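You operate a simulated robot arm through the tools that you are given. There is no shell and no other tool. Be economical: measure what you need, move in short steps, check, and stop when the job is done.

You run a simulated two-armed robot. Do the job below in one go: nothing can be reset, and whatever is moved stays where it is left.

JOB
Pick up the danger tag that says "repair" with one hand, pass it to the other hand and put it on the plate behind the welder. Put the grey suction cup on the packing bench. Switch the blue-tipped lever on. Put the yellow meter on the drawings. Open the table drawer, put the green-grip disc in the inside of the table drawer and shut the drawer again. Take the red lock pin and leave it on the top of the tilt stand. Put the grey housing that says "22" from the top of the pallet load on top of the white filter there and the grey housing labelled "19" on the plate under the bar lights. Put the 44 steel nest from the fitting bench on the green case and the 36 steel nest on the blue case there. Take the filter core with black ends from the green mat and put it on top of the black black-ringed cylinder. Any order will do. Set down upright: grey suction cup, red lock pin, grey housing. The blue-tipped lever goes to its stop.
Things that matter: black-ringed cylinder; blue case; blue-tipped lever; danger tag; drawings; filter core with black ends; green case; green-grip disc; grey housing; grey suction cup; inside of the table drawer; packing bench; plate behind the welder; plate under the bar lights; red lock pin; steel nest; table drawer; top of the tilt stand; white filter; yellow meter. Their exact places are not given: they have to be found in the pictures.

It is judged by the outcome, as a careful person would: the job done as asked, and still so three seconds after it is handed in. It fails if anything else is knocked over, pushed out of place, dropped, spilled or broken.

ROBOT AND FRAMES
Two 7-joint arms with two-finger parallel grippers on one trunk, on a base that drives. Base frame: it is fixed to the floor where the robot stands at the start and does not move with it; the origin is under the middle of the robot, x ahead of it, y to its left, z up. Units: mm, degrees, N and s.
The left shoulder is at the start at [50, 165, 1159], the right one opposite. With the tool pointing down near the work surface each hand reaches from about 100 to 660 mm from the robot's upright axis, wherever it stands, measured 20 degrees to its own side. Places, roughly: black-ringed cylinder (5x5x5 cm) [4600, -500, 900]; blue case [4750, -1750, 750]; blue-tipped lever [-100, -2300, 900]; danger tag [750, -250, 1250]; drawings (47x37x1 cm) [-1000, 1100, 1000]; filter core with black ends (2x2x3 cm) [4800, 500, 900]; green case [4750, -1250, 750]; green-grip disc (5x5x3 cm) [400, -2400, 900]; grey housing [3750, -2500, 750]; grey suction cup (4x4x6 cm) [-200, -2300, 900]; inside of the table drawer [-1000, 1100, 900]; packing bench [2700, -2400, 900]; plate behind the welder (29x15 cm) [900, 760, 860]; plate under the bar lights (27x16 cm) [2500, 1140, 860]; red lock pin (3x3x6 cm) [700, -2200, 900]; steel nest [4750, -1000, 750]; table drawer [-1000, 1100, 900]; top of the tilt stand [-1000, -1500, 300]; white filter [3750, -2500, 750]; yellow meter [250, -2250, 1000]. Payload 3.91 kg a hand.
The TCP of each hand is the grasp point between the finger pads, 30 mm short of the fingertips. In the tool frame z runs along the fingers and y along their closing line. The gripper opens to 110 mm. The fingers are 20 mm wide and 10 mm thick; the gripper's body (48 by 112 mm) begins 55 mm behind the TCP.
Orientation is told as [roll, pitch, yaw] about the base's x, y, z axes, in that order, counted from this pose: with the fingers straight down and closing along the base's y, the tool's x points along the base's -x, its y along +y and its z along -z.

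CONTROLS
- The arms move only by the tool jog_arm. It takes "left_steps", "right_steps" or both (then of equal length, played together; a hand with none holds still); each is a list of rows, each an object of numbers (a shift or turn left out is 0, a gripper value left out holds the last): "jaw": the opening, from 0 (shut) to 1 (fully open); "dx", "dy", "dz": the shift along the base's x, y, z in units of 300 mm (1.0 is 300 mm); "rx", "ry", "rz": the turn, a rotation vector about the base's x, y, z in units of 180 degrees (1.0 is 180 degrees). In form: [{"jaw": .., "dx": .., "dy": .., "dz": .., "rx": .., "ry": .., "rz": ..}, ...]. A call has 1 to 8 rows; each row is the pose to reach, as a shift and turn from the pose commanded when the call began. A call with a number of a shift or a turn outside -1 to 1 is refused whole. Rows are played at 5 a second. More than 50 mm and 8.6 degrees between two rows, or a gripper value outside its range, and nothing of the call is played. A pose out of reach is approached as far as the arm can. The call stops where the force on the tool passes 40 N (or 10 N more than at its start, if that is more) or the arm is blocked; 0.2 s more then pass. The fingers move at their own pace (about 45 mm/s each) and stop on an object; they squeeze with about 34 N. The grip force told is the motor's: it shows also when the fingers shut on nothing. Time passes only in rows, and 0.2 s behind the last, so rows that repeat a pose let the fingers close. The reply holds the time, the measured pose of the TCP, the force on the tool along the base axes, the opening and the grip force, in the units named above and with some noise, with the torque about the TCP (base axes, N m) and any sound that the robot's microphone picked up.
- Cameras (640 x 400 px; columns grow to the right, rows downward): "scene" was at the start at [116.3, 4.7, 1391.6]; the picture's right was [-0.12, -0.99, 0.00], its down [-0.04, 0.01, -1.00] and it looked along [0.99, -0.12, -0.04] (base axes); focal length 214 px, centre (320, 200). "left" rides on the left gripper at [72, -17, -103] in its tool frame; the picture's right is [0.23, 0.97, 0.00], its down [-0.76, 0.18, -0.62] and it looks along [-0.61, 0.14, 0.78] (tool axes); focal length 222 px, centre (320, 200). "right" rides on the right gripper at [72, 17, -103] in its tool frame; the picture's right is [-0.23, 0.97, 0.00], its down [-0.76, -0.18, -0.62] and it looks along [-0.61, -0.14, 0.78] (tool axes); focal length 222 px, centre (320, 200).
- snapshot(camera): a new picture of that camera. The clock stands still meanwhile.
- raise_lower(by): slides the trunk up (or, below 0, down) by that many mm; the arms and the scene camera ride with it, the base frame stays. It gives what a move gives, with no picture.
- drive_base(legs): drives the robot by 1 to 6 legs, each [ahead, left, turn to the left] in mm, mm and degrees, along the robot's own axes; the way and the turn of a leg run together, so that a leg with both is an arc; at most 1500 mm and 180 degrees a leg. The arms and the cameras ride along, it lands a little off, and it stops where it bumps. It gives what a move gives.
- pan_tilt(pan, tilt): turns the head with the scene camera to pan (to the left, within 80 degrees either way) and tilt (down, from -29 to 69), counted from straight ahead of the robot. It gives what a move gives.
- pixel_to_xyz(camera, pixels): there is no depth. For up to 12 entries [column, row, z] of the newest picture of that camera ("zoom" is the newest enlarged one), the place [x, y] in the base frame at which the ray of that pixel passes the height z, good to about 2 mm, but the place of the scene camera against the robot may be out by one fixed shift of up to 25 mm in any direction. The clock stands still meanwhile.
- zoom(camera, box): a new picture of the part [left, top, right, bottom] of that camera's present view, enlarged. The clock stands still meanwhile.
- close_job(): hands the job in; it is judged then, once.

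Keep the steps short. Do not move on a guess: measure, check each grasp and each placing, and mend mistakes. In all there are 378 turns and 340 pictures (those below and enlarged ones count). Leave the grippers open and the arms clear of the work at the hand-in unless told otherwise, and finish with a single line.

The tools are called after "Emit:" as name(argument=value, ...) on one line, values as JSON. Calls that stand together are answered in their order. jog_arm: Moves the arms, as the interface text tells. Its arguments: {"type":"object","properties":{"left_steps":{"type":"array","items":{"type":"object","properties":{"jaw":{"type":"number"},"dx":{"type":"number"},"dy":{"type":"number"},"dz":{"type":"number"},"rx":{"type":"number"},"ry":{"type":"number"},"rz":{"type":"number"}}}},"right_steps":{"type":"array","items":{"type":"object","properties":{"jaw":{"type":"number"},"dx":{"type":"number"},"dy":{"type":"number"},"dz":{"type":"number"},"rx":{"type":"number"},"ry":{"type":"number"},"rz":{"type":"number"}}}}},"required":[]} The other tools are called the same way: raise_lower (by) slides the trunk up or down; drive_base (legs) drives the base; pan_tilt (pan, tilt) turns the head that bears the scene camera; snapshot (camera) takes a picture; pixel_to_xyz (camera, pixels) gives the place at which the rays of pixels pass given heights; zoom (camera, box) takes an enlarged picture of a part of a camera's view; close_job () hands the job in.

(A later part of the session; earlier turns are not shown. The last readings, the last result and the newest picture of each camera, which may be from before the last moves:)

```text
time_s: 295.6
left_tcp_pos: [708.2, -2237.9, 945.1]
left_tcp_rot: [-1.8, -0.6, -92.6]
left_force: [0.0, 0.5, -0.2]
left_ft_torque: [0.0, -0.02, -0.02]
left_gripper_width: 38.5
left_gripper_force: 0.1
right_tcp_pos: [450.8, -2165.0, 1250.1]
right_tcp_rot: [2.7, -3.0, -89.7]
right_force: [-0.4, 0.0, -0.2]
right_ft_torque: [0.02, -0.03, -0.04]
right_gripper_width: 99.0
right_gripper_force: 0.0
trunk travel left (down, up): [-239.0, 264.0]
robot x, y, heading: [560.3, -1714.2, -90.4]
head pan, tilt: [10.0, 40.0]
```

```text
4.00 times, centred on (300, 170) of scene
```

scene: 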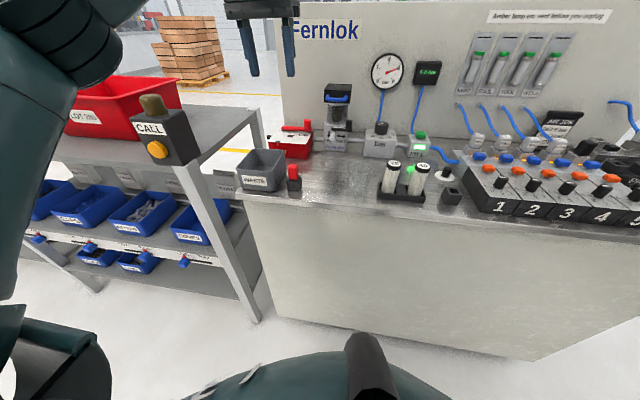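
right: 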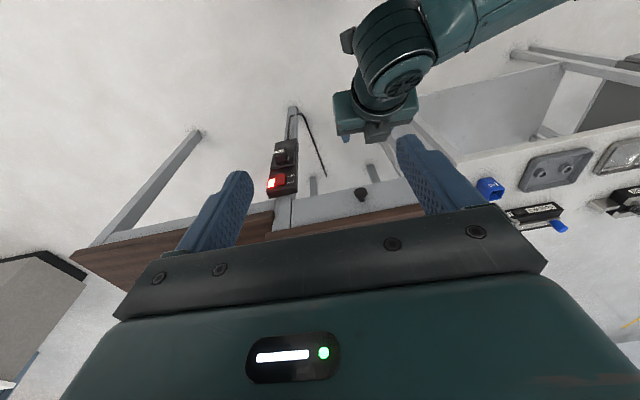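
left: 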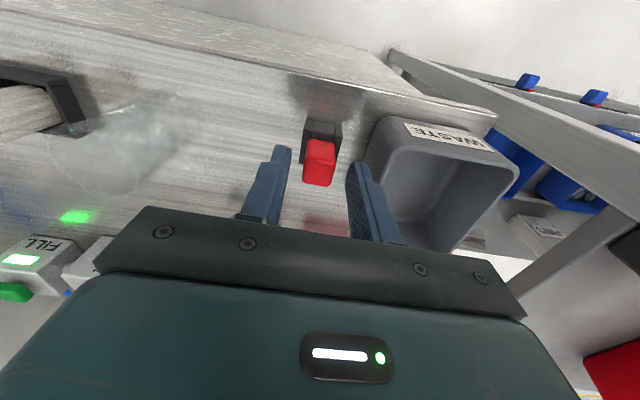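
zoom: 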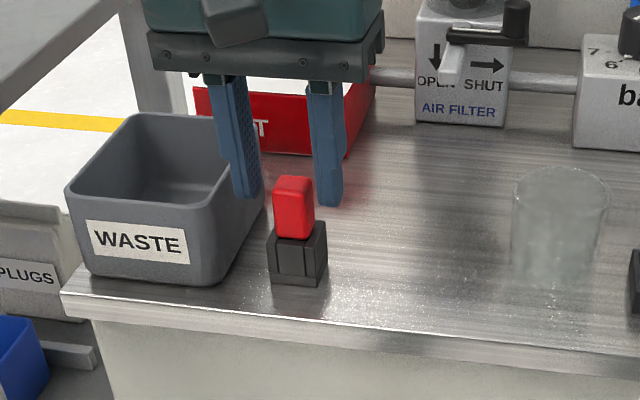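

Emit:
zoom(camera="left", box=[270, 100, 370, 200])

Emit:
pixel_to_xyz(camera="left", pixels=[[319, 178, 920], [319, 178, 930], [319, 160, 920], [319, 160, 930], [322, 128, 885], [306, 160, 920], [335, 160, 920]])

```text
4.00 times, centred on (320, 150) of left
```

zoom: 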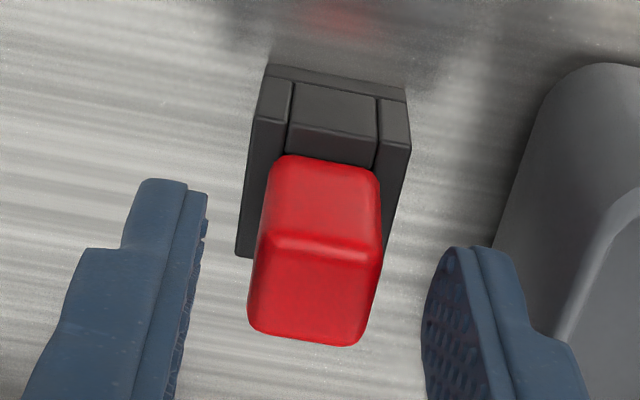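

```text
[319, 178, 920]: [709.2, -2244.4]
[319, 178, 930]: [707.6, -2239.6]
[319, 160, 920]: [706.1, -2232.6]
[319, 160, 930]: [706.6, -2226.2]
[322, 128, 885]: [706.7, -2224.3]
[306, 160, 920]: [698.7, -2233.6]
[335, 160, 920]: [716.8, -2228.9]
```

Emit:
jog_arm(left_steps=[{"dy": -0.007, "dz": -0.06}, {"dy": -0.007, "dz": -0.06, "jaw": 0.0}, {"dy": -0.007, "dz": -0.06}, {"dy": -0.007, "dz": -0.06}, {"dy": -0.007, "dz": 0.0}, {"dy": -0.007, "dz": 0.1}, {"dy": -0.007, "dz": 0.22}])

Emit:
snapshot(camera="left")

Emit:
zoom(camera="scene", box=[230, 120, 370, 220])

```text
time_s: 297.2
left_tcp_pos: [710.5, -2240.5, 1009.8]
left_tcp_rot: [-1.8, -0.6, -92.7]
left_force: [-1.2, -0.1, -0.2]
left_ft_torque: [-0.02, -0.03, 0.0]
left_gripper_width: 20.2
left_gripper_force: 34.1
right_tcp_pos: [450.6, -2166.2, 1250.7]
right_tcp_rot: [2.7, -3.1, -89.6]
right_force: [-0.3, -0.2, -0.7]
right_ft_torque: [-0.03, -0.01, -0.01]
right_gripper_width: 98.8
right_gripper_force: 0.1
trunk travel left (down, up): [-239.0, 264.0]
robot x, y, heading: [562.1, -1716.6, -90.3]
head pan, tilt: [10.0, 40.0]
```

```text
201 pictures are left
```

left: 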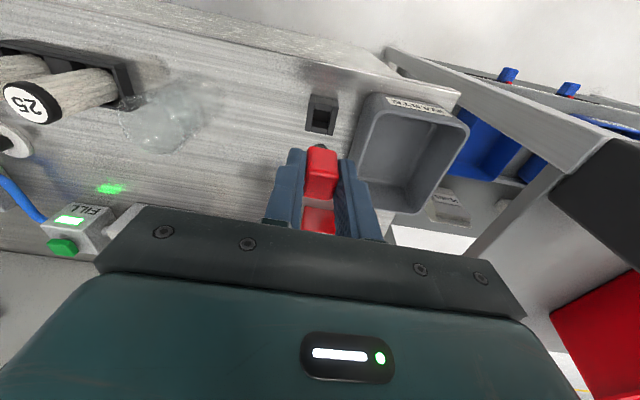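

```text
4.00 times, centred on (300, 170) of scene
```

zoom: 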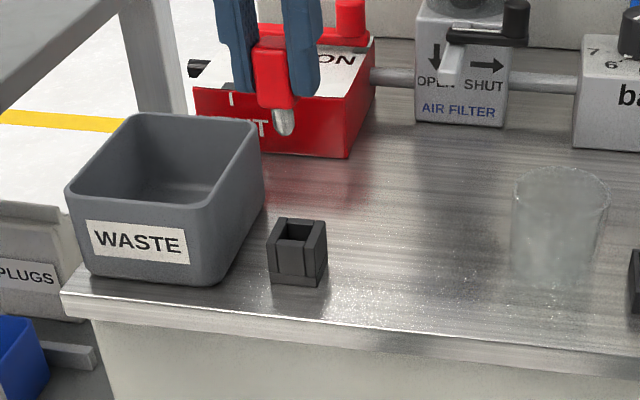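

Pin held. Raise it, and drive right to the VACUUM box for the grey cup.

Emit:
jog_arm(left_steps=[{"dz": 0.15}, {"dz": 0.3}, {"dz": 0.45, "dy": 0.05}, {"dz": 0.55, "dy": 0.18}, {"dz": 0.55, "dy": 0.33}, {"dz": 0.55, "dy": 0.45}])

Emit:
drive_base(legs=[[0, -560, 0]])

Emit:
jog_arm(right_steps=[{"dx": -0.1, "dz": -0.1, "jaw": 0.6}, {"dx": -0.2, "dz": -0.2}, {"dx": -0.3, "dz": -0.3}, {"dx": -0.3, "dz": -0.42}])

Emit:
snapshot(camera="right")

```text
time_s: 298.6
left_tcp_pos: [708.6, -2104.1, 1176.8]
left_tcp_rot: [-1.8, -0.6, -92.7]
left_force: [0.2, -0.8, -0.8]
left_ft_torque: [-0.01, 0.01, 0.0]
left_gripper_width: 20.1
left_gripper_force: 34.5
right_tcp_pos: [450.7, -2165.9, 1249.6]
right_tcp_rot: [2.7, -3.1, -89.7]
right_force: [-0.4, -0.7, 0.6]
right_ft_torque: [0.0, 0.01, -0.04]
right_gripper_width: 99.1
right_gripper_force: 0.1
trunk travel left (down, up): [-239.0, 264.0]
robot x, y, heading: [560.6, -1715.0, -90.4]
head pan, tilt: [10.0, 40.0]
```

```text
time_s: 304.0
left_tcp_pos: [151.6, -2102.2, 1177.1]
left_tcp_rot: [-1.8, -0.6, -92.5]
left_force: [0.8, -0.2, -0.2]
left_ft_torque: [-0.03, -0.03, -0.01]
left_gripper_width: 20.0
left_gripper_force: 33.8
right_tcp_pos: [-108.2, -2163.2, 1249.4]
right_tcp_rot: [2.8, -3.1, -89.6]
right_force: [0.5, -0.3, 0.7]
right_ft_torque: [0.02, 0.01, 0.01]
right_gripper_width: 98.8
right_gripper_force: 0.0
trunk travel left (down, up): [-239.0, 264.0]
robot x, y, heading: [-0.3, -1713.2, -90.1]
head pan, tilt: [10.0, 40.0]
```

```text
time_s: 305.0
left_tcp_pos: [150.8, -2101.6, 1177.2]
left_tcp_rot: [-1.9, -0.5, -92.5]
left_force: [0.0, 0.4, -0.2]
left_ft_torque: [-0.01, 0.02, -0.02]
left_gripper_width: 20.0
left_gripper_force: 34.4
right_tcp_pos: [-198.1, -2161.6, 1124.6]
right_tcp_rot: [2.7, -3.2, -89.5]
right_force: [-0.5, -0.3, -0.6]
right_ft_torque: [0.01, 0.02, 0.01]
right_gripper_width: 65.9
right_gripper_force: 0.1
trunk travel left (down, up): [-239.0, 264.0]
robot x, y, heading: [0.2, -1714.8, -90.0]
head pan, tilt: [10.0, 40.0]
```

```text
199 pictures are left
```

right: 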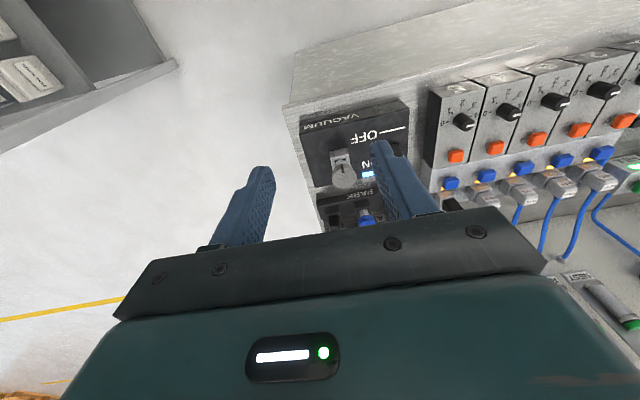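

Emit:
zoom(camera="right", box=[290, 90, 400, 220])

Emit:
zoom(camera="scene", box=[330, 120, 470, 220])

```text
3.08 times, centred on (345, 155) of right
```

zoom: 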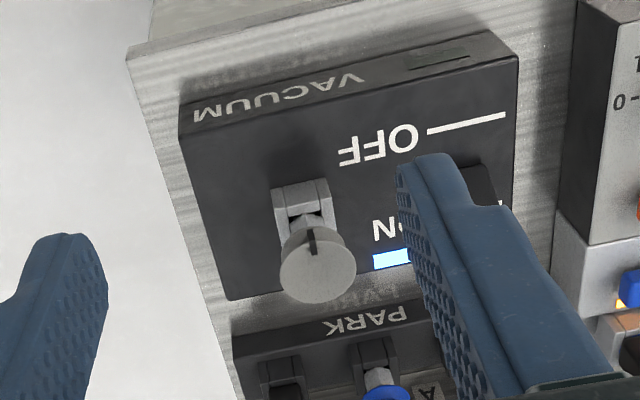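

```text
4.00 times, centred on (400, 170) of scene
```

zoom: 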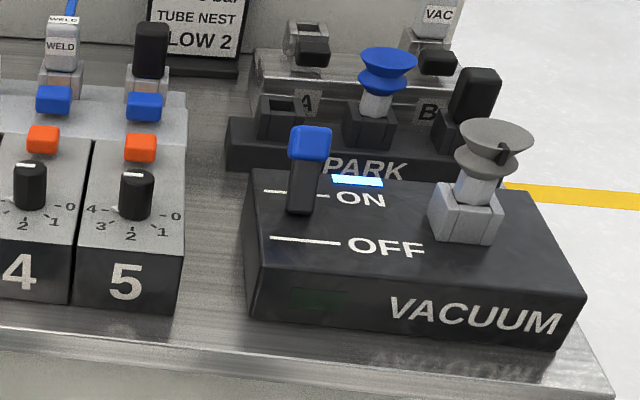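

Emit:
pixel_to_xyz(camera="right", pixels=[[344.2, 177.7, 1000], [344.2, 177.7, 980], [344.2, 177.7, 960], [344.2, 177.7, 940], [340, 152, 920]])

Emit:
jog_arm(right_steps=[{"dx": 0.06, "dy": -0.05, "dz": 0.1, "rx": 0.018, "ry": 0.015}, {"dx": 0.07, "dy": -0.15, "dz": 0.2, "rx": 0.018, "ry": 0.015}, {"dx": 0.07, "dy": -0.25, "dz": 0.25, "rx": 0.018, "ry": 0.015}])

Emit:
snapshot(camera="right")

```text
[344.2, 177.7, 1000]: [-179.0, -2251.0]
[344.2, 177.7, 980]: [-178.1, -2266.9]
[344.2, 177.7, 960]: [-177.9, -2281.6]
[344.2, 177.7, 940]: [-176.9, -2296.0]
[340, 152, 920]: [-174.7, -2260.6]
```

```text
time_s: 305.8
left_tcp_pos: [150.9, -2102.5, 1176.9]
left_tcp_rot: [-1.8, -0.7, -92.4]
left_force: [0.3, -0.8, -0.6]
left_ft_torque: [0.03, 0.0, -0.02]
left_gripper_width: 19.8
left_gripper_force: 33.8
right_tcp_pos: [-174.9, -2233.0, 1195.9]
right_tcp_rot: [0.1, 0.3, -89.3]
right_force: [0.1, 0.3, 0.5]
right_ft_torque: [-0.04, -0.03, 0.0]
right_gripper_width: 66.3
right_gripper_force: 0.1
right hand out of reach, approached as far as the arm can: row 3
trunk travel left (down, up): [-239.0, 264.0]
robot x, y, heading: [2.3, -1712.9, -90.0]
head pan, tilt: [10.0, 40.0]
```

```text
196 pictures are left
```

right: 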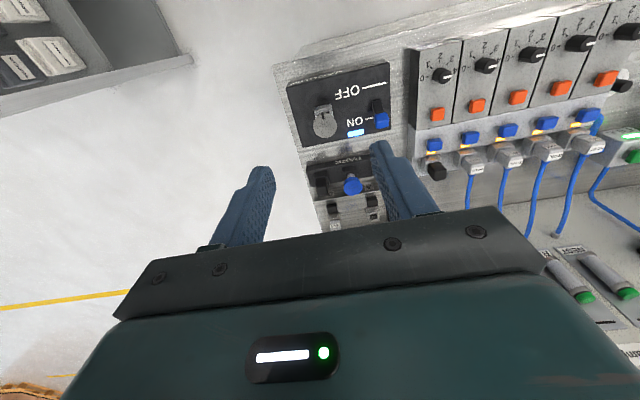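

Emit:
zoom(camera="right", box=[280, 70, 400, 150])

Emit:
pixel_to_xyz(camera="right", pixels=[[325, 125, 1000], [325, 125, 980], [325, 125, 960], [325, 125, 940]])

```text
5.00 times, centred on (340, 110) of right
```

zoom: 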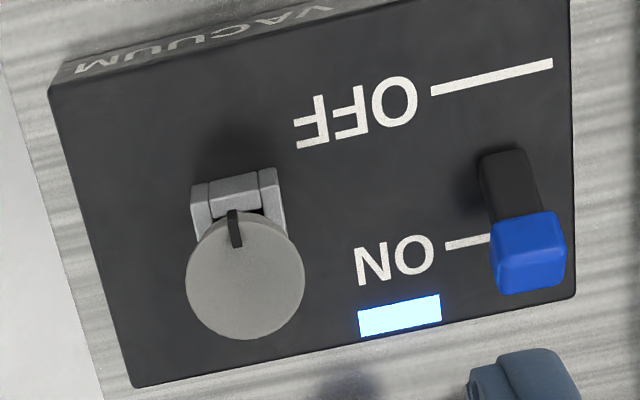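

```text
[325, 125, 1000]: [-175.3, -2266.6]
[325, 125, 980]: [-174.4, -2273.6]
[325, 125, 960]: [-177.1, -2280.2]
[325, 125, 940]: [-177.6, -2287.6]
```

Cup top centre ≈ (-177,-2279,963). I'll descend over it.

Emit:
jog_arm(right_steps=[{"dx": -0.007, "dy": -0.08, "dz": -0.12}, {"dx": -0.007, "dy": -0.154, "dz": -0.26}, {"dx": -0.007, "dy": -0.154, "dz": -0.42}, {"dx": -0.007, "dy": -0.154, "dz": -0.56}, {"dx": -0.007, "dy": -0.154, "dz": -0.68}, {"dx": -0.007, "dy": -0.154, "dz": -0.68}])

Emit:
snapshot(camera="right")

```text
time_s: 307.2
left_tcp_pos: [150.8, -2102.0, 1177.6]
left_tcp_rot: [-1.8, -0.6, -92.5]
left_force: [-0.3, 0.6, -0.9]
left_ft_torque: [-0.01, 0.02, -0.01]
left_gripper_width: 19.8
left_gripper_force: 33.9
right_tcp_pos: [-177.8, -2282.3, 991.9]
right_tcp_rot: [0.0, 0.2, -89.5]
right_force: [-0.3, 1.8, -0.1]
right_ft_torque: [0.0, -0.01, -0.03]
right_gripper_width: 66.1
right_gripper_force: 0.0
trunk travel left (down, up): [-239.0, 264.0]
robot x, y, heading: [0.1, -1713.3, -90.2]
head pan, tilt: [10.0, 40.0]
```

```text
194 pictures are left
```

right: 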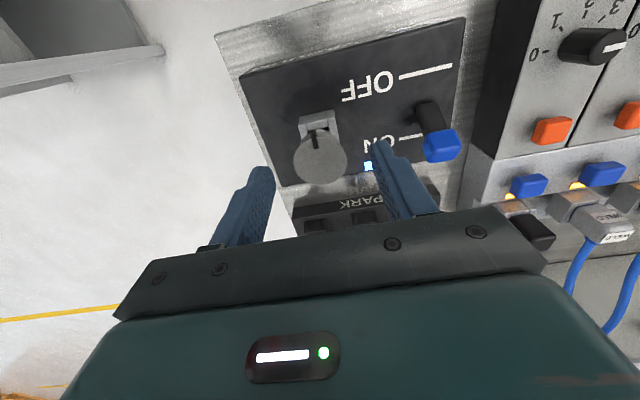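

Emit:
pixel_to_xyz(camera="right", pixels=[[320, 159, 963], [320, 159, 955], [320, 159, 970]])

Emit:
jog_arm(right_steps=[{"dy": 0.005, "dz": -0.06}, {"dy": 0.008, "dz": -0.125}, {"dy": 0.008, "dz": -0.125, "jaw": 0.0}, {"dy": 0.008, "dz": -0.125}, {"dy": 0.008, "dz": -0.125}])

Emit:
snapshot(camera="right")

```text
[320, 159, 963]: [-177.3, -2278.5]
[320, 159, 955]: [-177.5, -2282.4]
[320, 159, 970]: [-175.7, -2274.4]
```

```text
time_s: 308.4
left_tcp_pos: [150.2, -2102.1, 1177.1]
left_tcp_rot: [-1.8, -0.6, -92.5]
left_force: [0.4, 0.3, 0.3]
left_ft_torque: [0.0, 0.02, -0.03]
left_gripper_width: 19.9
left_gripper_force: 34.2
right_tcp_pos: [-180.0, -2278.6, 953.1]
right_tcp_rot: [0.0, 0.1, -89.4]
right_force: [0.2, 0.8, -0.3]
right_ft_torque: [-0.01, -0.02, 0.02]
right_gripper_width: 34.8
right_gripper_force: 34.4
trunk travel left (down, up): [-239.0, 264.0]
robot x, y, heading: [1.5, -1712.0, -90.1]
head pan, tilt: [10.0, 40.0]
```

```text
193 pictures are left
```

right: 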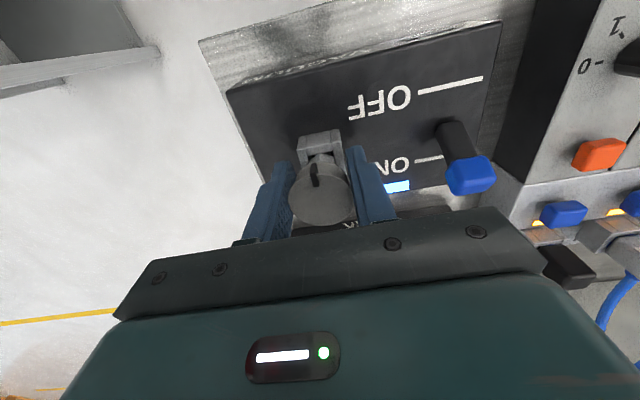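

Gripped at 34.8 mm. Lift straight up.

Emit:
jog_arm(right_steps=[{"dz": 0.03}, {"dz": 0.08}, {"dz": 0.15}, {"dz": 0.26}, {"dz": 0.4}])

Emit:
snapshot(camera="right")

Emit:
zoom(camera="scene", box=[310, 60, 490, 230])

```text
time_s: 309.6
left_tcp_pos: [151.0, -2102.8, 1177.8]
left_tcp_rot: [-1.8, -0.6, -92.4]
left_force: [-0.3, -0.5, -0.1]
left_ft_torque: [-0.02, 0.01, 0.01]
left_gripper_width: 19.9
left_gripper_force: 34.5
right_tcp_pos: [-180.1, -2277.0, 1071.5]
right_tcp_rot: [-0.1, 0.2, -89.4]
right_force: [0.2, -0.1, -0.3]
right_ft_torque: [-0.01, -0.02, 0.0]
right_gripper_width: 34.5
right_gripper_force: 33.8
trunk travel left (down, up): [-239.0, 264.0]
robot x, y, heading: [0.7, -1713.2, -89.9]
head pan, tilt: [10.0, 40.0]
```

```text
192 pictures are left
```

right: 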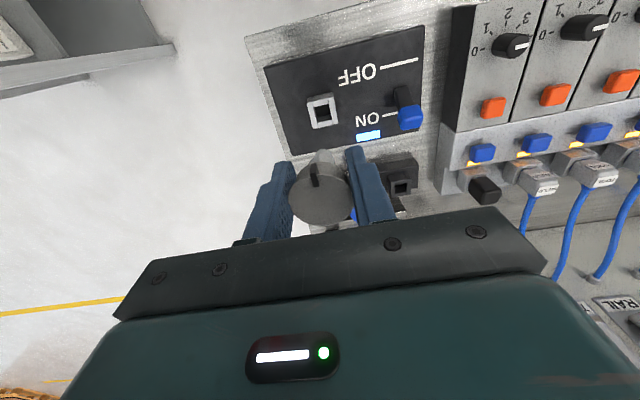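

```text
2.35 times, centred on (400, 145) of scene
```

zoom: 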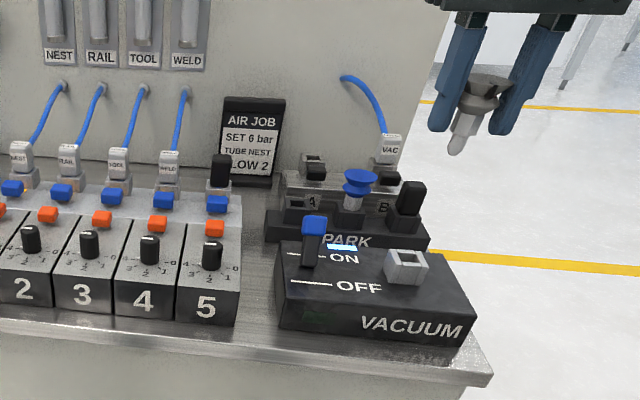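

Both held. Raise and retract the right hand, back off, and turn to face the shelf with the tilt stand.

Emit:
jog_arm(right_steps=[{"dz": 0.12, "dy": 0.05}, {"dz": 0.24, "dy": 0.15}, {"dz": 0.3, "dy": 0.28}, {"dz": 0.3, "dy": 0.42}, {"dz": 0.3, "dy": 0.55}])

Emit:
drive_base(legs=[[-330, 0, 0], [0, 0, -90]])

Emit:
pan_tilt(pan=0, tilt=45)

Emit:
snapshot(camera="scene")

```text
time_s: 310.8
left_tcp_pos: [151.1, -2101.9, 1176.4]
left_tcp_rot: [-1.8, -0.6, -92.5]
left_force: [0.1, -0.2, 0.2]
left_ft_torque: [0.01, 0.02, 0.02]
left_gripper_width: 19.9
left_gripper_force: 34.1
right_tcp_pos: [-180.1, -2112.8, 1163.4]
right_tcp_rot: [0.0, 0.1, -89.5]
right_force: [0.3, -0.5, -0.2]
right_ft_torque: [0.01, 0.02, 0.02]
right_gripper_width: 34.6
right_gripper_force: 34.3
trunk travel left (down, up): [-239.0, 264.0]
robot x, y, heading: [1.3, -1710.9, -90.1]
head pan, tilt: [10.0, 40.0]
```

```text
time_s: 316.9
left_tcp_pos: [-392.9, -1506.8, 1175.6]
left_tcp_rot: [-1.7, -0.7, 175.3]
left_force: [0.9, 0.5, 0.0]
left_ft_torque: [-0.01, 0.01, 0.0]
left_gripper_width: 20.2
left_gripper_force: 33.8
right_tcp_pos: [-390.5, -1174.9, 1162.7]
right_tcp_rot: [-0.1, 0.1, 178.4]
right_force: [-0.5, 0.5, -0.9]
right_ft_torque: [0.01, 0.0, -0.02]
right_gripper_width: 34.5
right_gripper_force: 34.3
trunk travel left (down, up): [-239.0, 264.0]
robot x, y, heading: [4.3, -1371.8, 178.0]
head pan, tilt: [10.0, 40.0]
```

```text
time_s: 317.6
left_tcp_pos: [-391.8, -1506.4, 1176.2]
left_tcp_rot: [-1.8, -0.6, 175.3]
left_force: [1.0, 0.5, 0.2]
left_ft_torque: [-0.03, 0.01, 0.01]
left_gripper_width: 20.1
left_gripper_force: 34.6
right_tcp_pos: [-391.2, -1174.6, 1163.3]
right_tcp_rot: [0.1, 0.1, 178.4]
right_force: [-0.7, 0.4, -0.4]
right_ft_torque: [-0.01, -0.01, 0.01]
right_gripper_width: 34.8
right_gripper_force: 33.8
trunk travel left (down, up): [-239.0, 264.0]
robot x, y, heading: [1.6, -1368.8, 177.5]
head pan, tilt: [0.0, 45.0]
```

```text
190 pictures are left
```

scene: 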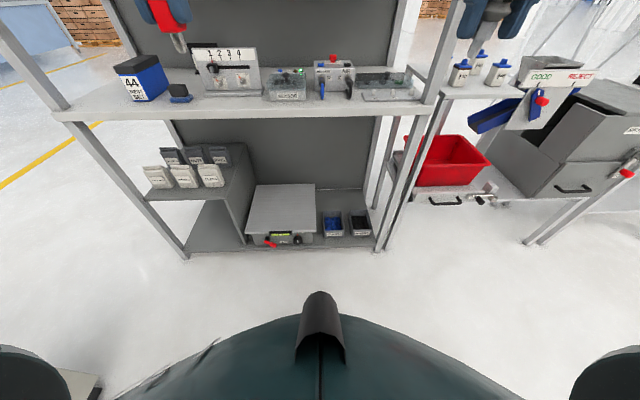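

Emit:
zoom(camera="scene", box=[220, 160, 400, 270])

Emit:
pixel_to_xyz(camera="scene", pixels=[[257, 185, 300], [314, 185, 300], [245, 233, 300], [316, 233, 300], [185, 255, 100], [375, 250, 100], [188, 258, 0], [378, 252, 0], [60, 118, 900], [430, 115, 900]])

```text
3.56 times, centred on (310, 215) of scene
```

zoom: 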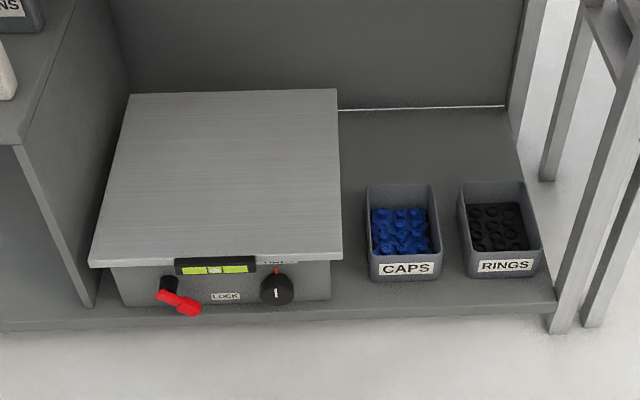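

```text
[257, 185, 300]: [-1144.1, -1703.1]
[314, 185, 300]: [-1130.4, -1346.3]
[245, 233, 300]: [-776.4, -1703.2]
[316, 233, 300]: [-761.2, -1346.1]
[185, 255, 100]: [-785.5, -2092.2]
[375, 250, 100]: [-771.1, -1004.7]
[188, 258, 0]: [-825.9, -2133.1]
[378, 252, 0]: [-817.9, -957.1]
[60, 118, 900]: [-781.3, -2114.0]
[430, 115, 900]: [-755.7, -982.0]
```

Emit:
zoom(camera="left", box=[260, 120, 400, 250])

Emit:
zoom(camera="scene", box=[140, 0, 200, 60])

Emit:
zoom(camera="scene", box=[450, 0, 540, 60])

```text
3.08 times, centred on (330, 185) of left
```

zoom: 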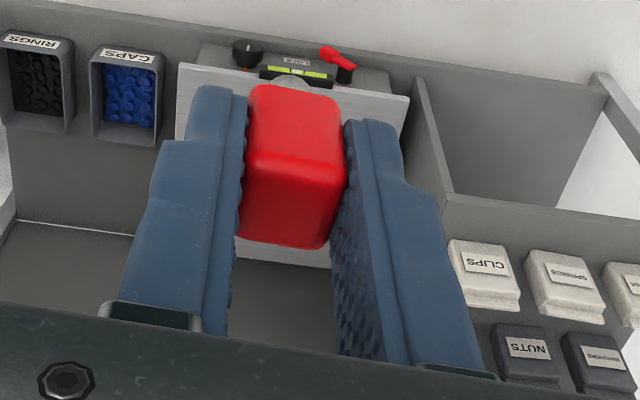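

```text
6.67 times, centred on (170, 30) of scene
```

zoom: 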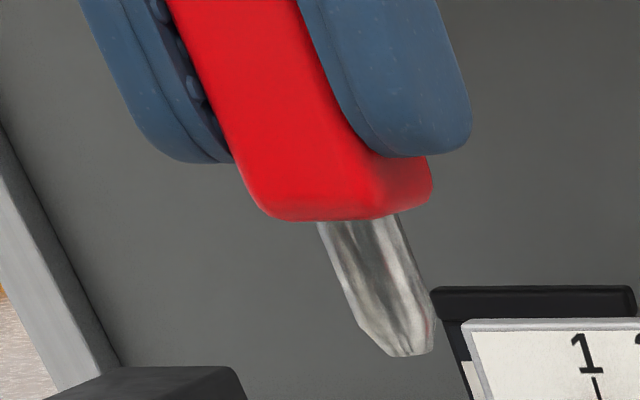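

```text
6.67 times, centred on (495, 30) of scene
```

zoom: 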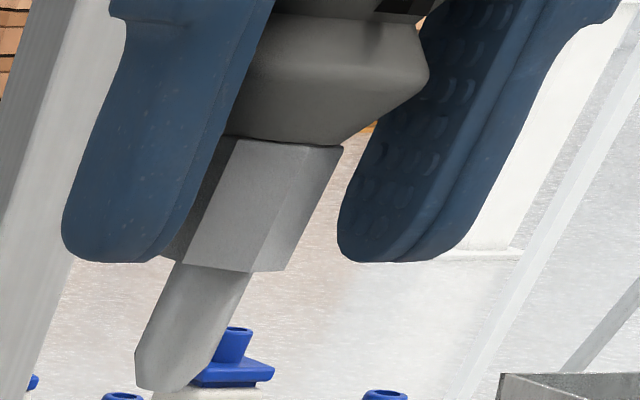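

The stand's top is a flat plate (x −770…−1140, y −1350…−1700, z≈300) under a shelf. I'll tuck the right hand, lower the trunk fully and approach.

Emit:
jog_arm(right_steps=[{"dx": 0.05, "dy": 0.1, "dz": 0.1}, {"dx": 0.1, "dy": 0.2, "dz": 0.2}, {"dx": 0.15, "dy": 0.3, "dz": 0.3}, {"dx": 0.2, "dy": 0.4, "dz": 0.4}, {"dx": 0.25, "dy": 0.5, "dz": 0.5}])

Emit:
raise_lower(by=-235)

Emit:
jog_arm(left_steps=[{"dz": -0.15}, {"dz": -0.3}, {"dz": -0.45}, {"dz": -0.6}, {"dz": -0.75}, {"dz": -0.9}])

Emit:
snapshot(camera="scene")

```text
time_s: 318.9
left_tcp_pos: [-393.1, -1507.5, 1177.7]
left_tcp_rot: [-1.8, -0.6, 175.3]
left_force: [0.6, 0.1, -0.1]
left_ft_torque: [0.01, 0.04, 0.01]
left_gripper_width: 19.9
left_gripper_force: 34.0
right_tcp_pos: [-356.9, -1077.2, 1248.6]
right_tcp_rot: [0.1, 0.2, 178.4]
right_force: [0.0, 0.7, 0.3]
right_ft_torque: [0.03, -0.02, 0.0]
right_gripper_width: 34.6
right_gripper_force: 33.7
right hand out of reach, approached as far as the arm can: row 3, 4, 5
trunk travel left (down, up): [-239.0, 264.0]
robot x, y, heading: [3.5, -1368.2, 177.8]
head pan, tilt: [0.0, 45.0]
```

```text
time_s: 321.3
left_tcp_pos: [-392.7, -1506.4, 942.3]
left_tcp_rot: [-1.8, -0.6, 175.3]
left_force: [0.5, -0.7, -0.9]
left_ft_torque: [-0.02, 0.0, -0.04]
left_gripper_width: 20.2
left_gripper_force: 33.8
right_tcp_pos: [-356.1, -1076.4, 1013.2]
right_tcp_rot: [0.0, 0.2, 178.4]
right_force: [-0.2, 0.3, 0.8]
right_ft_torque: [0.0, 0.0, 0.0]
right_gripper_width: 34.5
right_gripper_force: 33.7
trunk travel left (down, up): [-4.0, 499.0]
robot x, y, heading: [2.2, -1370.0, 177.4]
head pan, tilt: [0.0, 45.0]
```

```text
time_s: 322.7
left_tcp_pos: [-393.3, -1505.4, 670.4]
left_tcp_rot: [-1.7, -0.7, 175.3]
left_force: [0.5, 0.1, 0.0]
left_ft_torque: [-0.01, 0.02, -0.01]
left_gripper_width: 20.3
left_gripper_force: 33.8
right_tcp_pos: [-356.8, -1077.5, 1013.9]
right_tcp_rot: [0.0, 0.1, 178.3]
right_force: [-0.6, 0.6, -0.1]
right_ft_torque: [0.0, 0.02, -0.04]
right_gripper_width: 34.9
right_gripper_force: 34.0
trunk travel left (down, up): [-4.0, 499.0]
robot x, y, heading: [4.0, -1370.1, 177.5]
head pan, tilt: [0.0, 45.0]
```

```text
185 pictures are left
```

scene: 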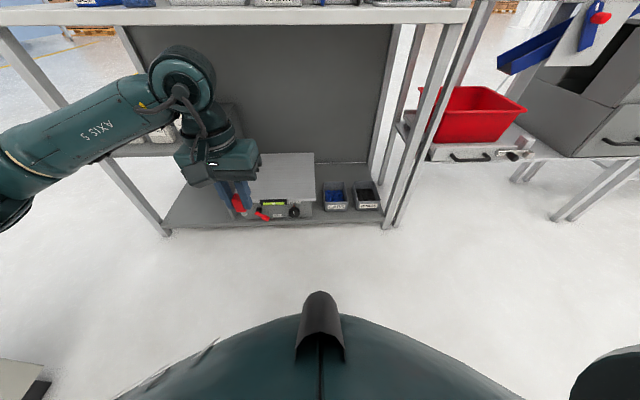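

Emit:
zoom(camera="scene", box=[230, 145, 390, 235])

Emit:
drive_base(legs=[[300, 0, 2.3]])

Emit:
snapshot(camera="left")

Emit:
snapshot(camera="scene")

```text
4.00 times, centred on (310, 190) of scene
```

zoom: 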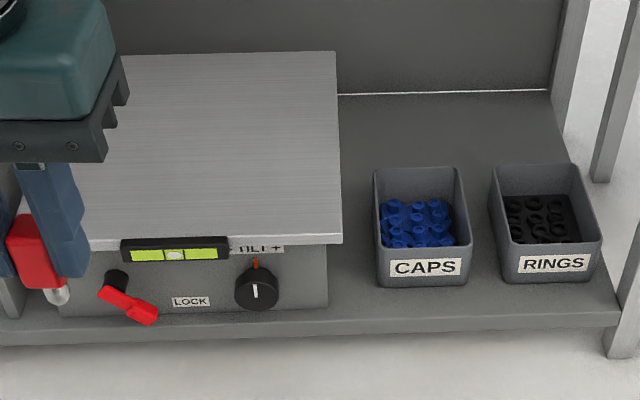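

```text
time_s: 324.8
left_tcp_pos: [-685.2, -1514.4, 669.8]
left_tcp_rot: [-1.8, -0.7, 177.5]
left_force: [-0.7, 0.2, -1.0]
left_ft_torque: [-0.03, -0.03, 0.02]
left_gripper_width: 19.8
left_gripper_force: 34.1
right_tcp_pos: [-666.2, -1084.6, 1014.0]
right_tcp_rot: [0.0, 0.1, -179.3]
right_force: [-0.4, 0.1, -0.1]
right_ft_torque: [-0.01, 0.01, 0.01]
right_gripper_width: 34.4
right_gripper_force: 34.1
trunk travel left (down, up): [-4.0, 499.0]
robot x, y, heading: [-293.1, -1365.8, 179.9]
head pan, tilt: [0.0, 45.0]
```

```text
183 pictures are left
```

left: 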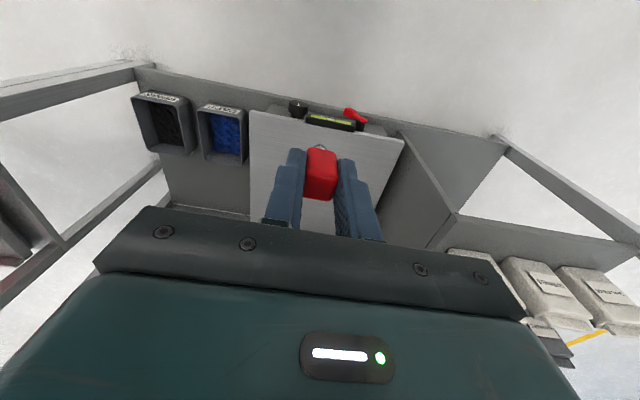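

```text
182 pictures are left
```

scene: 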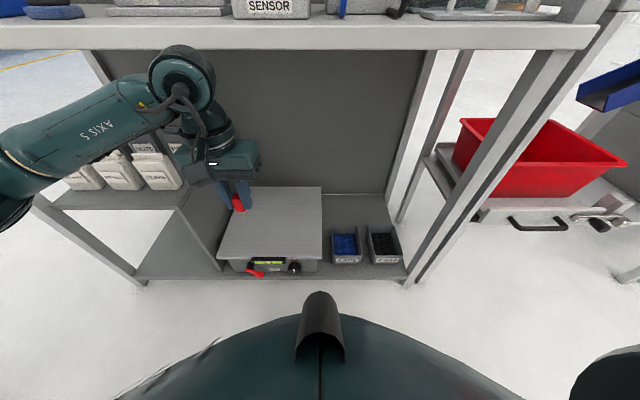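

Emit:
pixel_to_xyz(camera="left", pixels=[[252, 112, 300], [402, 140, 300], [252, 112, 280], [402, 140, 280], [250, 210, 300], [330, 125, 300], [400, 135, 330]])

Emit:
drive_base(legs=[[80, 0, 0]])

Emit:
jog_arm(left_steps=[{"dz": -0.14, "dx": -0.03}, {"dz": -0.28, "dx": -0.06}, {"dz": -0.42, "dx": -0.1}, {"dz": -0.56, "dx": -0.14}, {"dz": -0.7, "dx": -0.18}, {"dz": -0.82, "dx": -0.22}])

Emit:
snapshot(camera="left")

Emit:
snapshot(camera="scene")

```text
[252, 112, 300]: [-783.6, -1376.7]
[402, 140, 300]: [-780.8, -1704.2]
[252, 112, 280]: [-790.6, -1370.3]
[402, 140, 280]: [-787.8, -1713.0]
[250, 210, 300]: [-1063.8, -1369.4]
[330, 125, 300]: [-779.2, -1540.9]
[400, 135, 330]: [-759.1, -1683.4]
```

```text
time_s: 326.0
left_tcp_pos: [-761.9, -1515.7, 668.9]
left_tcp_rot: [-1.6, -0.7, 177.0]
left_force: [0.3, 0.1, 0.3]
left_ft_torque: [0.01, -0.01, 0.02]
left_gripper_width: 20.1
left_gripper_force: 33.7
right_tcp_pos: [-747.3, -1086.2, 1013.9]
right_tcp_rot: [0.1, 0.1, -179.3]
right_force: [-0.1, -0.4, -0.4]
right_ft_torque: [0.01, 0.02, 0.02]
right_gripper_width: 34.4
right_gripper_force: 34.1
trunk travel left (down, up): [-4.0, 499.0]
robot x, y, heading: [-374.2, -1365.4, -180.0]
head pan, tilt: [0.0, 45.0]
stopped in leg 1: the robot was blocked; the commanded pose is now the measured one
```

```text
time_s: 327.4
left_tcp_pos: [-831.7, -1515.8, 424.2]
left_tcp_rot: [-1.6, -0.7, 177.0]
left_force: [0.1, -0.3, 0.1]
left_ft_torque: [0.02, 0.0, -0.01]
left_gripper_width: 20.0
left_gripper_force: 34.0
right_tcp_pos: [-747.1, -1086.2, 1013.5]
right_tcp_rot: [0.2, 0.1, -179.2]
right_force: [0.9, -0.5, 0.7]
right_ft_torque: [0.01, 0.0, 0.03]
right_gripper_width: 34.6
right_gripper_force: 34.1
trunk travel left (down, up): [-4.0, 499.0]
robot x, y, heading: [-374.1, -1365.8, 180.1]
head pan, tilt: [0.0, 45.0]
```

```text
181 pictures are left
```

left: 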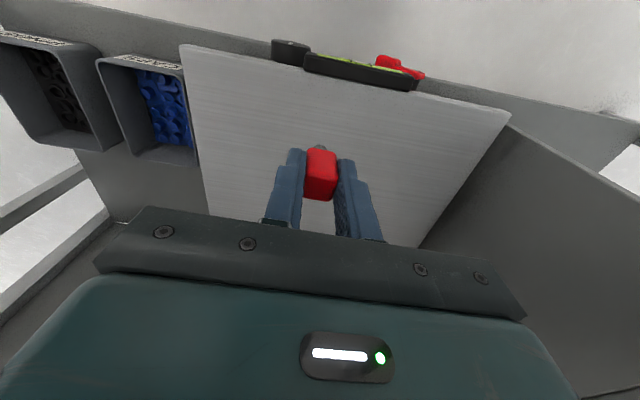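

```text
180 pictures are left
```

scene: 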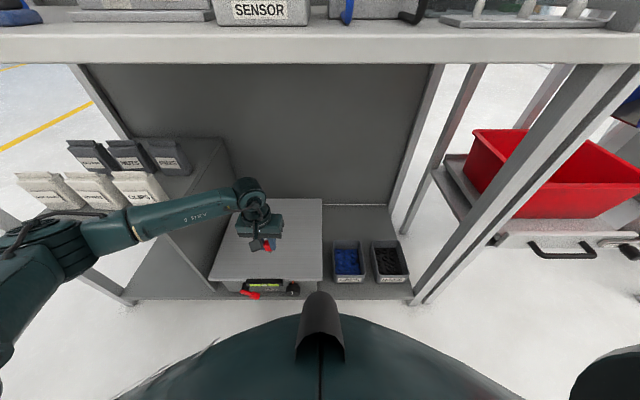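

Emit:
pixel_to_xyz(camera="left", pixels=[[183, 45, 300], [183, 45, 280], [510, 115, 300], [510, 115, 280], [510, 115, 320], [183, 45, 320]])

Emit:
drive_base(legs=[[-15, 0, 0]])

```text
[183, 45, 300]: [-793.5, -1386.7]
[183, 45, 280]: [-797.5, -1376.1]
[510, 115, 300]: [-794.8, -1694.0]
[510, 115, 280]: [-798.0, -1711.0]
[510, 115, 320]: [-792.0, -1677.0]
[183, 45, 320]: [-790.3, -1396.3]
```

```text
time_s: 328.1
left_tcp_pos: [-816.4, -1514.7, 424.6]
left_tcp_rot: [-1.6, -0.6, 177.0]
left_force: [0.0, -0.2, -0.1]
left_ft_torque: [-0.03, 0.03, 0.01]
left_gripper_width: 20.2
left_gripper_force: 34.2
right_tcp_pos: [-732.6, -1085.0, 1013.3]
right_tcp_rot: [0.0, 0.2, -179.2]
right_force: [-0.6, 0.8, -0.9]
right_ft_torque: [-0.01, 0.0, 0.0]
right_gripper_width: 34.6
right_gripper_force: 33.9
trunk travel left (down, up): [-4.0, 499.0]
robot x, y, heading: [-360.8, -1368.8, 180.0]
head pan, tilt: [0.0, 45.0]
```

Emit:
jog_arm(left_steps=[{"dx": -0.06, "dz": -0.08}, {"dx": -0.12, "dz": -0.18}, {"dx": -0.12, "dz": -0.23}])

Emit:
snapshot(camera="left")

Emit:
zoom(camera="scene", box=[200, 180, 340, 300])

```text
time_s: 328.9
left_tcp_pos: [-853.6, -1513.2, 356.2]
left_tcp_rot: [-1.6, -0.7, 176.9]
left_force: [-0.3, 0.2, -0.7]
left_ft_torque: [0.01, 0.03, 0.02]
left_gripper_width: 20.1
left_gripper_force: 33.3
right_tcp_pos: [-733.2, -1086.0, 1014.2]
right_tcp_rot: [0.1, 0.1, -179.3]
right_force: [0.4, 0.5, 0.4]
right_ft_torque: [0.0, 0.0, 0.04]
right_gripper_width: 34.5
right_gripper_force: 34.2
trunk travel left (down, up): [-4.0, 499.0]
robot x, y, heading: [-359.1, -1363.6, 180.3]
head pan, tilt: [0.0, 45.0]
```

```text
179 pictures are left
```

left: 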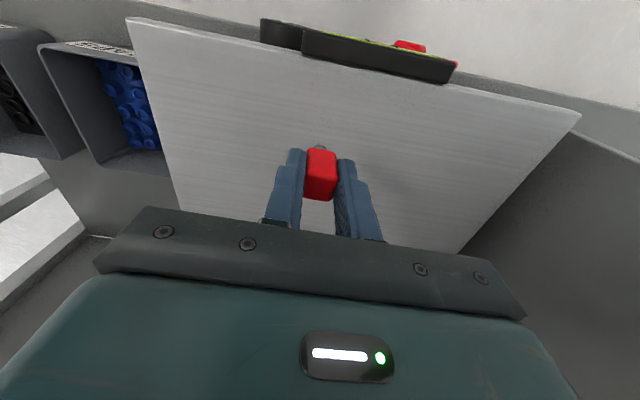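

```text
3.33 times, centred on (270, 240) of scene
```

zoom: 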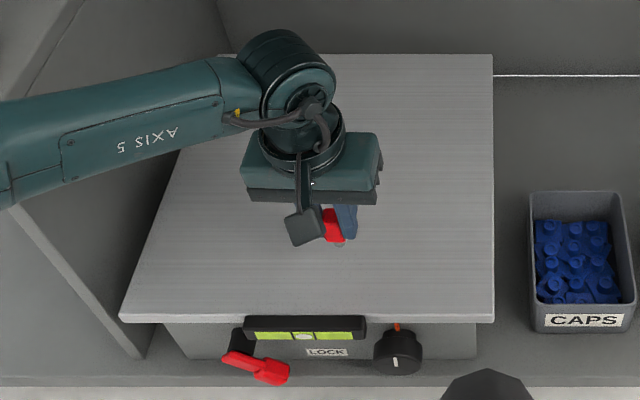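

Emit:
jog_arm(left_steps=[{"dz": -0.01}, {"dz": -0.02}, {"dz": -0.03}, {"dz": -0.04}])

Emit:
jog_arm(left_steps=[{"dz": -0.007}, {"dz": -0.014}, {"dz": -0.02}])

```text
time_s: 329.9
left_tcp_pos: [-852.2, -1514.9, 342.7]
left_tcp_rot: [-1.6, -0.7, 177.0]
left_force: [-0.2, 0.9, -0.1]
left_ft_torque: [-0.01, -0.01, 0.01]
left_gripper_width: 20.0
left_gripper_force: 33.7
right_tcp_pos: [-734.0, -1086.6, 1013.0]
right_tcp_rot: [0.1, 0.2, -179.2]
right_force: [-0.4, -1.0, -0.6]
right_ft_torque: [0.03, -0.01, 0.04]
right_gripper_width: 34.0
right_gripper_force: 33.9
trunk travel left (down, up): [-4.0, 499.0]
robot x, y, heading: [-361.6, -1365.7, 180.0]
head pan, tilt: [0.0, 45.0]
```

```text
time_s: 330.7
left_tcp_pos: [-851.5, -1515.1, 337.1]
left_tcp_rot: [-1.6, -0.7, 176.9]
left_force: [0.3, -0.5, 0.5]
left_ft_torque: [-0.02, -0.01, 0.0]
left_gripper_width: 20.0
left_gripper_force: 34.3
right_tcp_pos: [-732.4, -1085.2, 1013.3]
right_tcp_rot: [0.1, 0.1, -179.2]
right_force: [-0.3, -0.5, 0.9]
right_ft_torque: [-0.01, 0.01, -0.03]
right_gripper_width: 34.3
right_gripper_force: 33.8
trunk travel left (down, up): [-4.0, 499.0]
robot x, y, heading: [-357.9, -1368.7, 179.8]
head pan, tilt: [0.0, 45.0]
```

Emit:
jog_arm(left_steps=[{"dz": -0.007}, {"dz": -0.014}, {"dz": -0.02}])

Emit:
jog_arm(left_steps=[{"dz": -0.006}, {"dz": -0.012}])

Emit:
snapshot(camera="left")

```text
time_s: 331.5
left_tcp_pos: [-852.9, -1515.0, 331.5]
left_tcp_rot: [-1.6, -0.7, 177.0]
left_force: [-0.2, 0.4, -0.7]
left_ft_torque: [-0.01, 0.02, -0.01]
left_gripper_width: 20.1
left_gripper_force: 34.0
right_tcp_pos: [-732.9, -1087.2, 1013.7]
right_tcp_rot: [0.1, 0.0, -179.2]
right_force: [0.5, 0.3, -0.5]
right_ft_torque: [0.08, -0.01, 0.01]
right_gripper_width: 34.2
right_gripper_force: 33.7
trunk travel left (down, up): [-4.0, 499.0]
robot x, y, heading: [-359.8, -1363.9, 180.2]
head pan, tilt: [0.0, 45.0]
```

```text
time_s: 332.1
left_tcp_pos: [-852.0, -1514.7, 326.7]
left_tcp_rot: [-1.7, -0.7, 176.9]
left_force: [0.8, 0.2, -0.4]
left_ft_torque: [-0.04, -0.01, -0.02]
left_gripper_width: 20.1
left_gripper_force: 34.1
right_tcp_pos: [-732.8, -1085.8, 1013.4]
right_tcp_rot: [0.0, 0.1, -179.3]
right_force: [-0.6, 0.7, -1.1]
right_ft_torque: [0.02, -0.02, 0.03]
right_gripper_width: 34.2
right_gripper_force: 33.7
trunk travel left (down, up): [-4.0, 499.0]
robot x, y, heading: [-361.1, -1367.7, 180.0]
head pan, tilt: [0.0, 45.0]
```

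```text
177 pictures are left
```

left: 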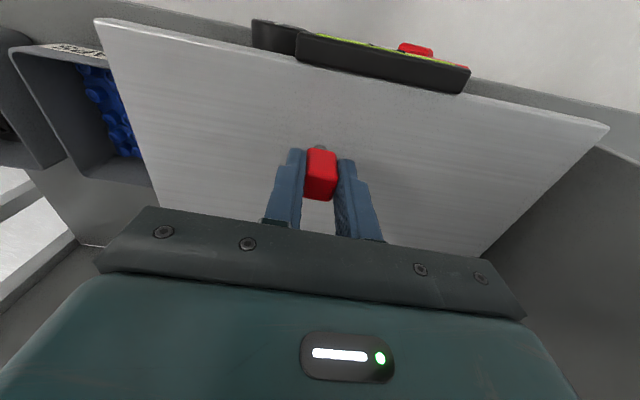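

Emit:
jog_arm(left_steps=[{"dz": -0.006}, {"dz": -0.012}, {"dz": -0.018}])

Emit:
jog_arm(left_steps=[{"dz": -0.006}, {"dz": -0.012}, {"dz": -0.018}])

Emit:
jog_arm(left_steps=[{"dz": -0.006}, {"dz": -0.012}, {"dz": -0.018}])

```text
time_s: 332.9
left_tcp_pos: [-852.7, -1515.9, 322.8]
left_tcp_rot: [-1.7, -0.7, 176.9]
left_force: [0.1, -0.2, -0.7]
left_ft_torque: [0.02, 0.01, 0.03]
left_gripper_width: 20.0
left_gripper_force: 33.9
right_tcp_pos: [-733.6, -1087.1, 1012.5]
right_tcp_rot: [0.1, 0.1, -179.1]
right_force: [-0.2, -0.4, 0.1]
right_ft_torque: [0.01, 0.0, -0.01]
right_gripper_width: 34.5
right_gripper_force: 34.3
trunk travel left (down, up): [-4.0, 499.0]
robot x, y, heading: [-363.6, -1364.9, 179.9]
head pan, tilt: [0.0, 45.0]
```

```text
time_s: 333.7
left_tcp_pos: [-851.0, -1514.9, 317.5]
left_tcp_rot: [-1.6, -0.7, 177.0]
left_force: [-0.8, 0.3, -0.6]
left_ft_torque: [0.02, 0.0, 0.06]
left_gripper_width: 19.9
left_gripper_force: 33.5
right_tcp_pos: [-733.4, -1085.8, 1013.6]
right_tcp_rot: [0.1, 0.0, -179.2]
right_force: [0.2, -0.7, -1.2]
right_ft_torque: [-0.01, 0.01, 0.0]
right_gripper_width: 34.3
right_gripper_force: 34.3
trunk travel left (down, up): [-4.0, 499.0]
robot x, y, heading: [-361.8, -1361.4, 180.1]
head pan, tilt: [0.0, 45.0]
```

```text
time_s: 334.5
left_tcp_pos: [-852.4, -1515.6, 312.6]
left_tcp_rot: [-1.7, -0.7, 177.1]
left_force: [-1.0, 0.5, 0.0]
left_ft_torque: [0.0, 0.03, -0.01]
left_gripper_width: 20.1
left_gripper_force: 33.7
right_tcp_pos: [-733.0, -1086.2, 1011.9]
right_tcp_rot: [0.1, 0.0, -179.1]
right_force: [0.4, 0.5, -0.4]
right_ft_torque: [-0.02, 0.02, 0.02]
right_gripper_width: 34.2
right_gripper_force: 34.3
trunk travel left (down, up): [-4.0, 499.0]
robot x, y, heading: [-359.8, -1365.1, 179.8]
head pan, tilt: [0.0, 45.0]
```

Emit:
zoom(camera="scene", box=[240, 220, 310, 270])

Emit:
snapshot(camera="left")

Emit:
pixel_to_xyz(camera="left", pixels=[[80, 10, 260], [80, 10, 240], [615, 125, 260], [615, 125, 240], [620, 128, 220]])

```text
8.00 times, centred on (275, 245) of scene
```

zoom: 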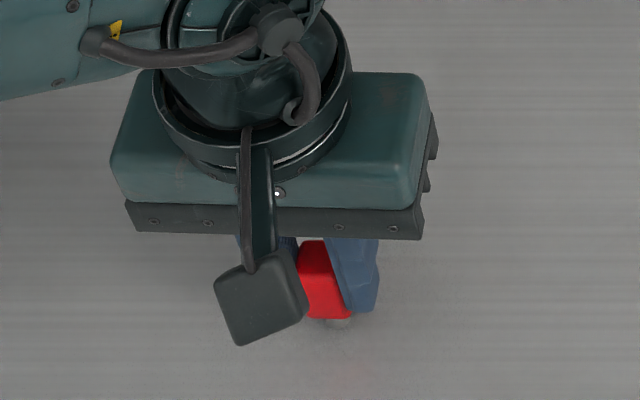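

```text
175 pictures are left
```

left: 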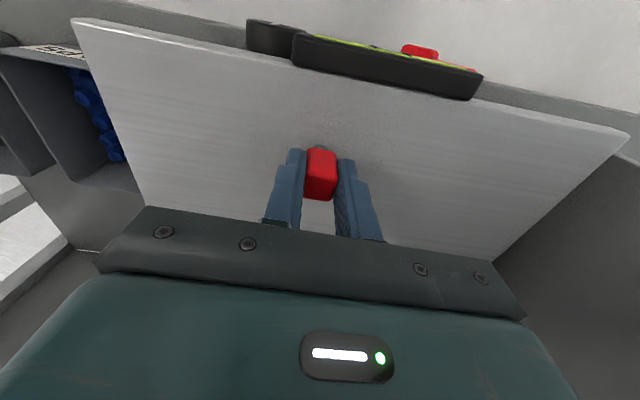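

```text
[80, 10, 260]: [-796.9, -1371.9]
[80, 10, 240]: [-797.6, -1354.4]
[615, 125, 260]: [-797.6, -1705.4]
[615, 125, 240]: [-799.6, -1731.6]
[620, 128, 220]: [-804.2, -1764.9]
```

Emit:
pixel_to_xyz(camera="left", pixels=[[73, 21, 270], [627, 138, 270], [73, 21, 255], [627, 138, 255], [73, 21, 240], [627, 138, 240]])

```text
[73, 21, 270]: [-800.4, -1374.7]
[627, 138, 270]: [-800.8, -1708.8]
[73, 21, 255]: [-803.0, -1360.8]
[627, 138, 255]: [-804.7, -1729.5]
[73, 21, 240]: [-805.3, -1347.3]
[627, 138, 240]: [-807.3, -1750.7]
```

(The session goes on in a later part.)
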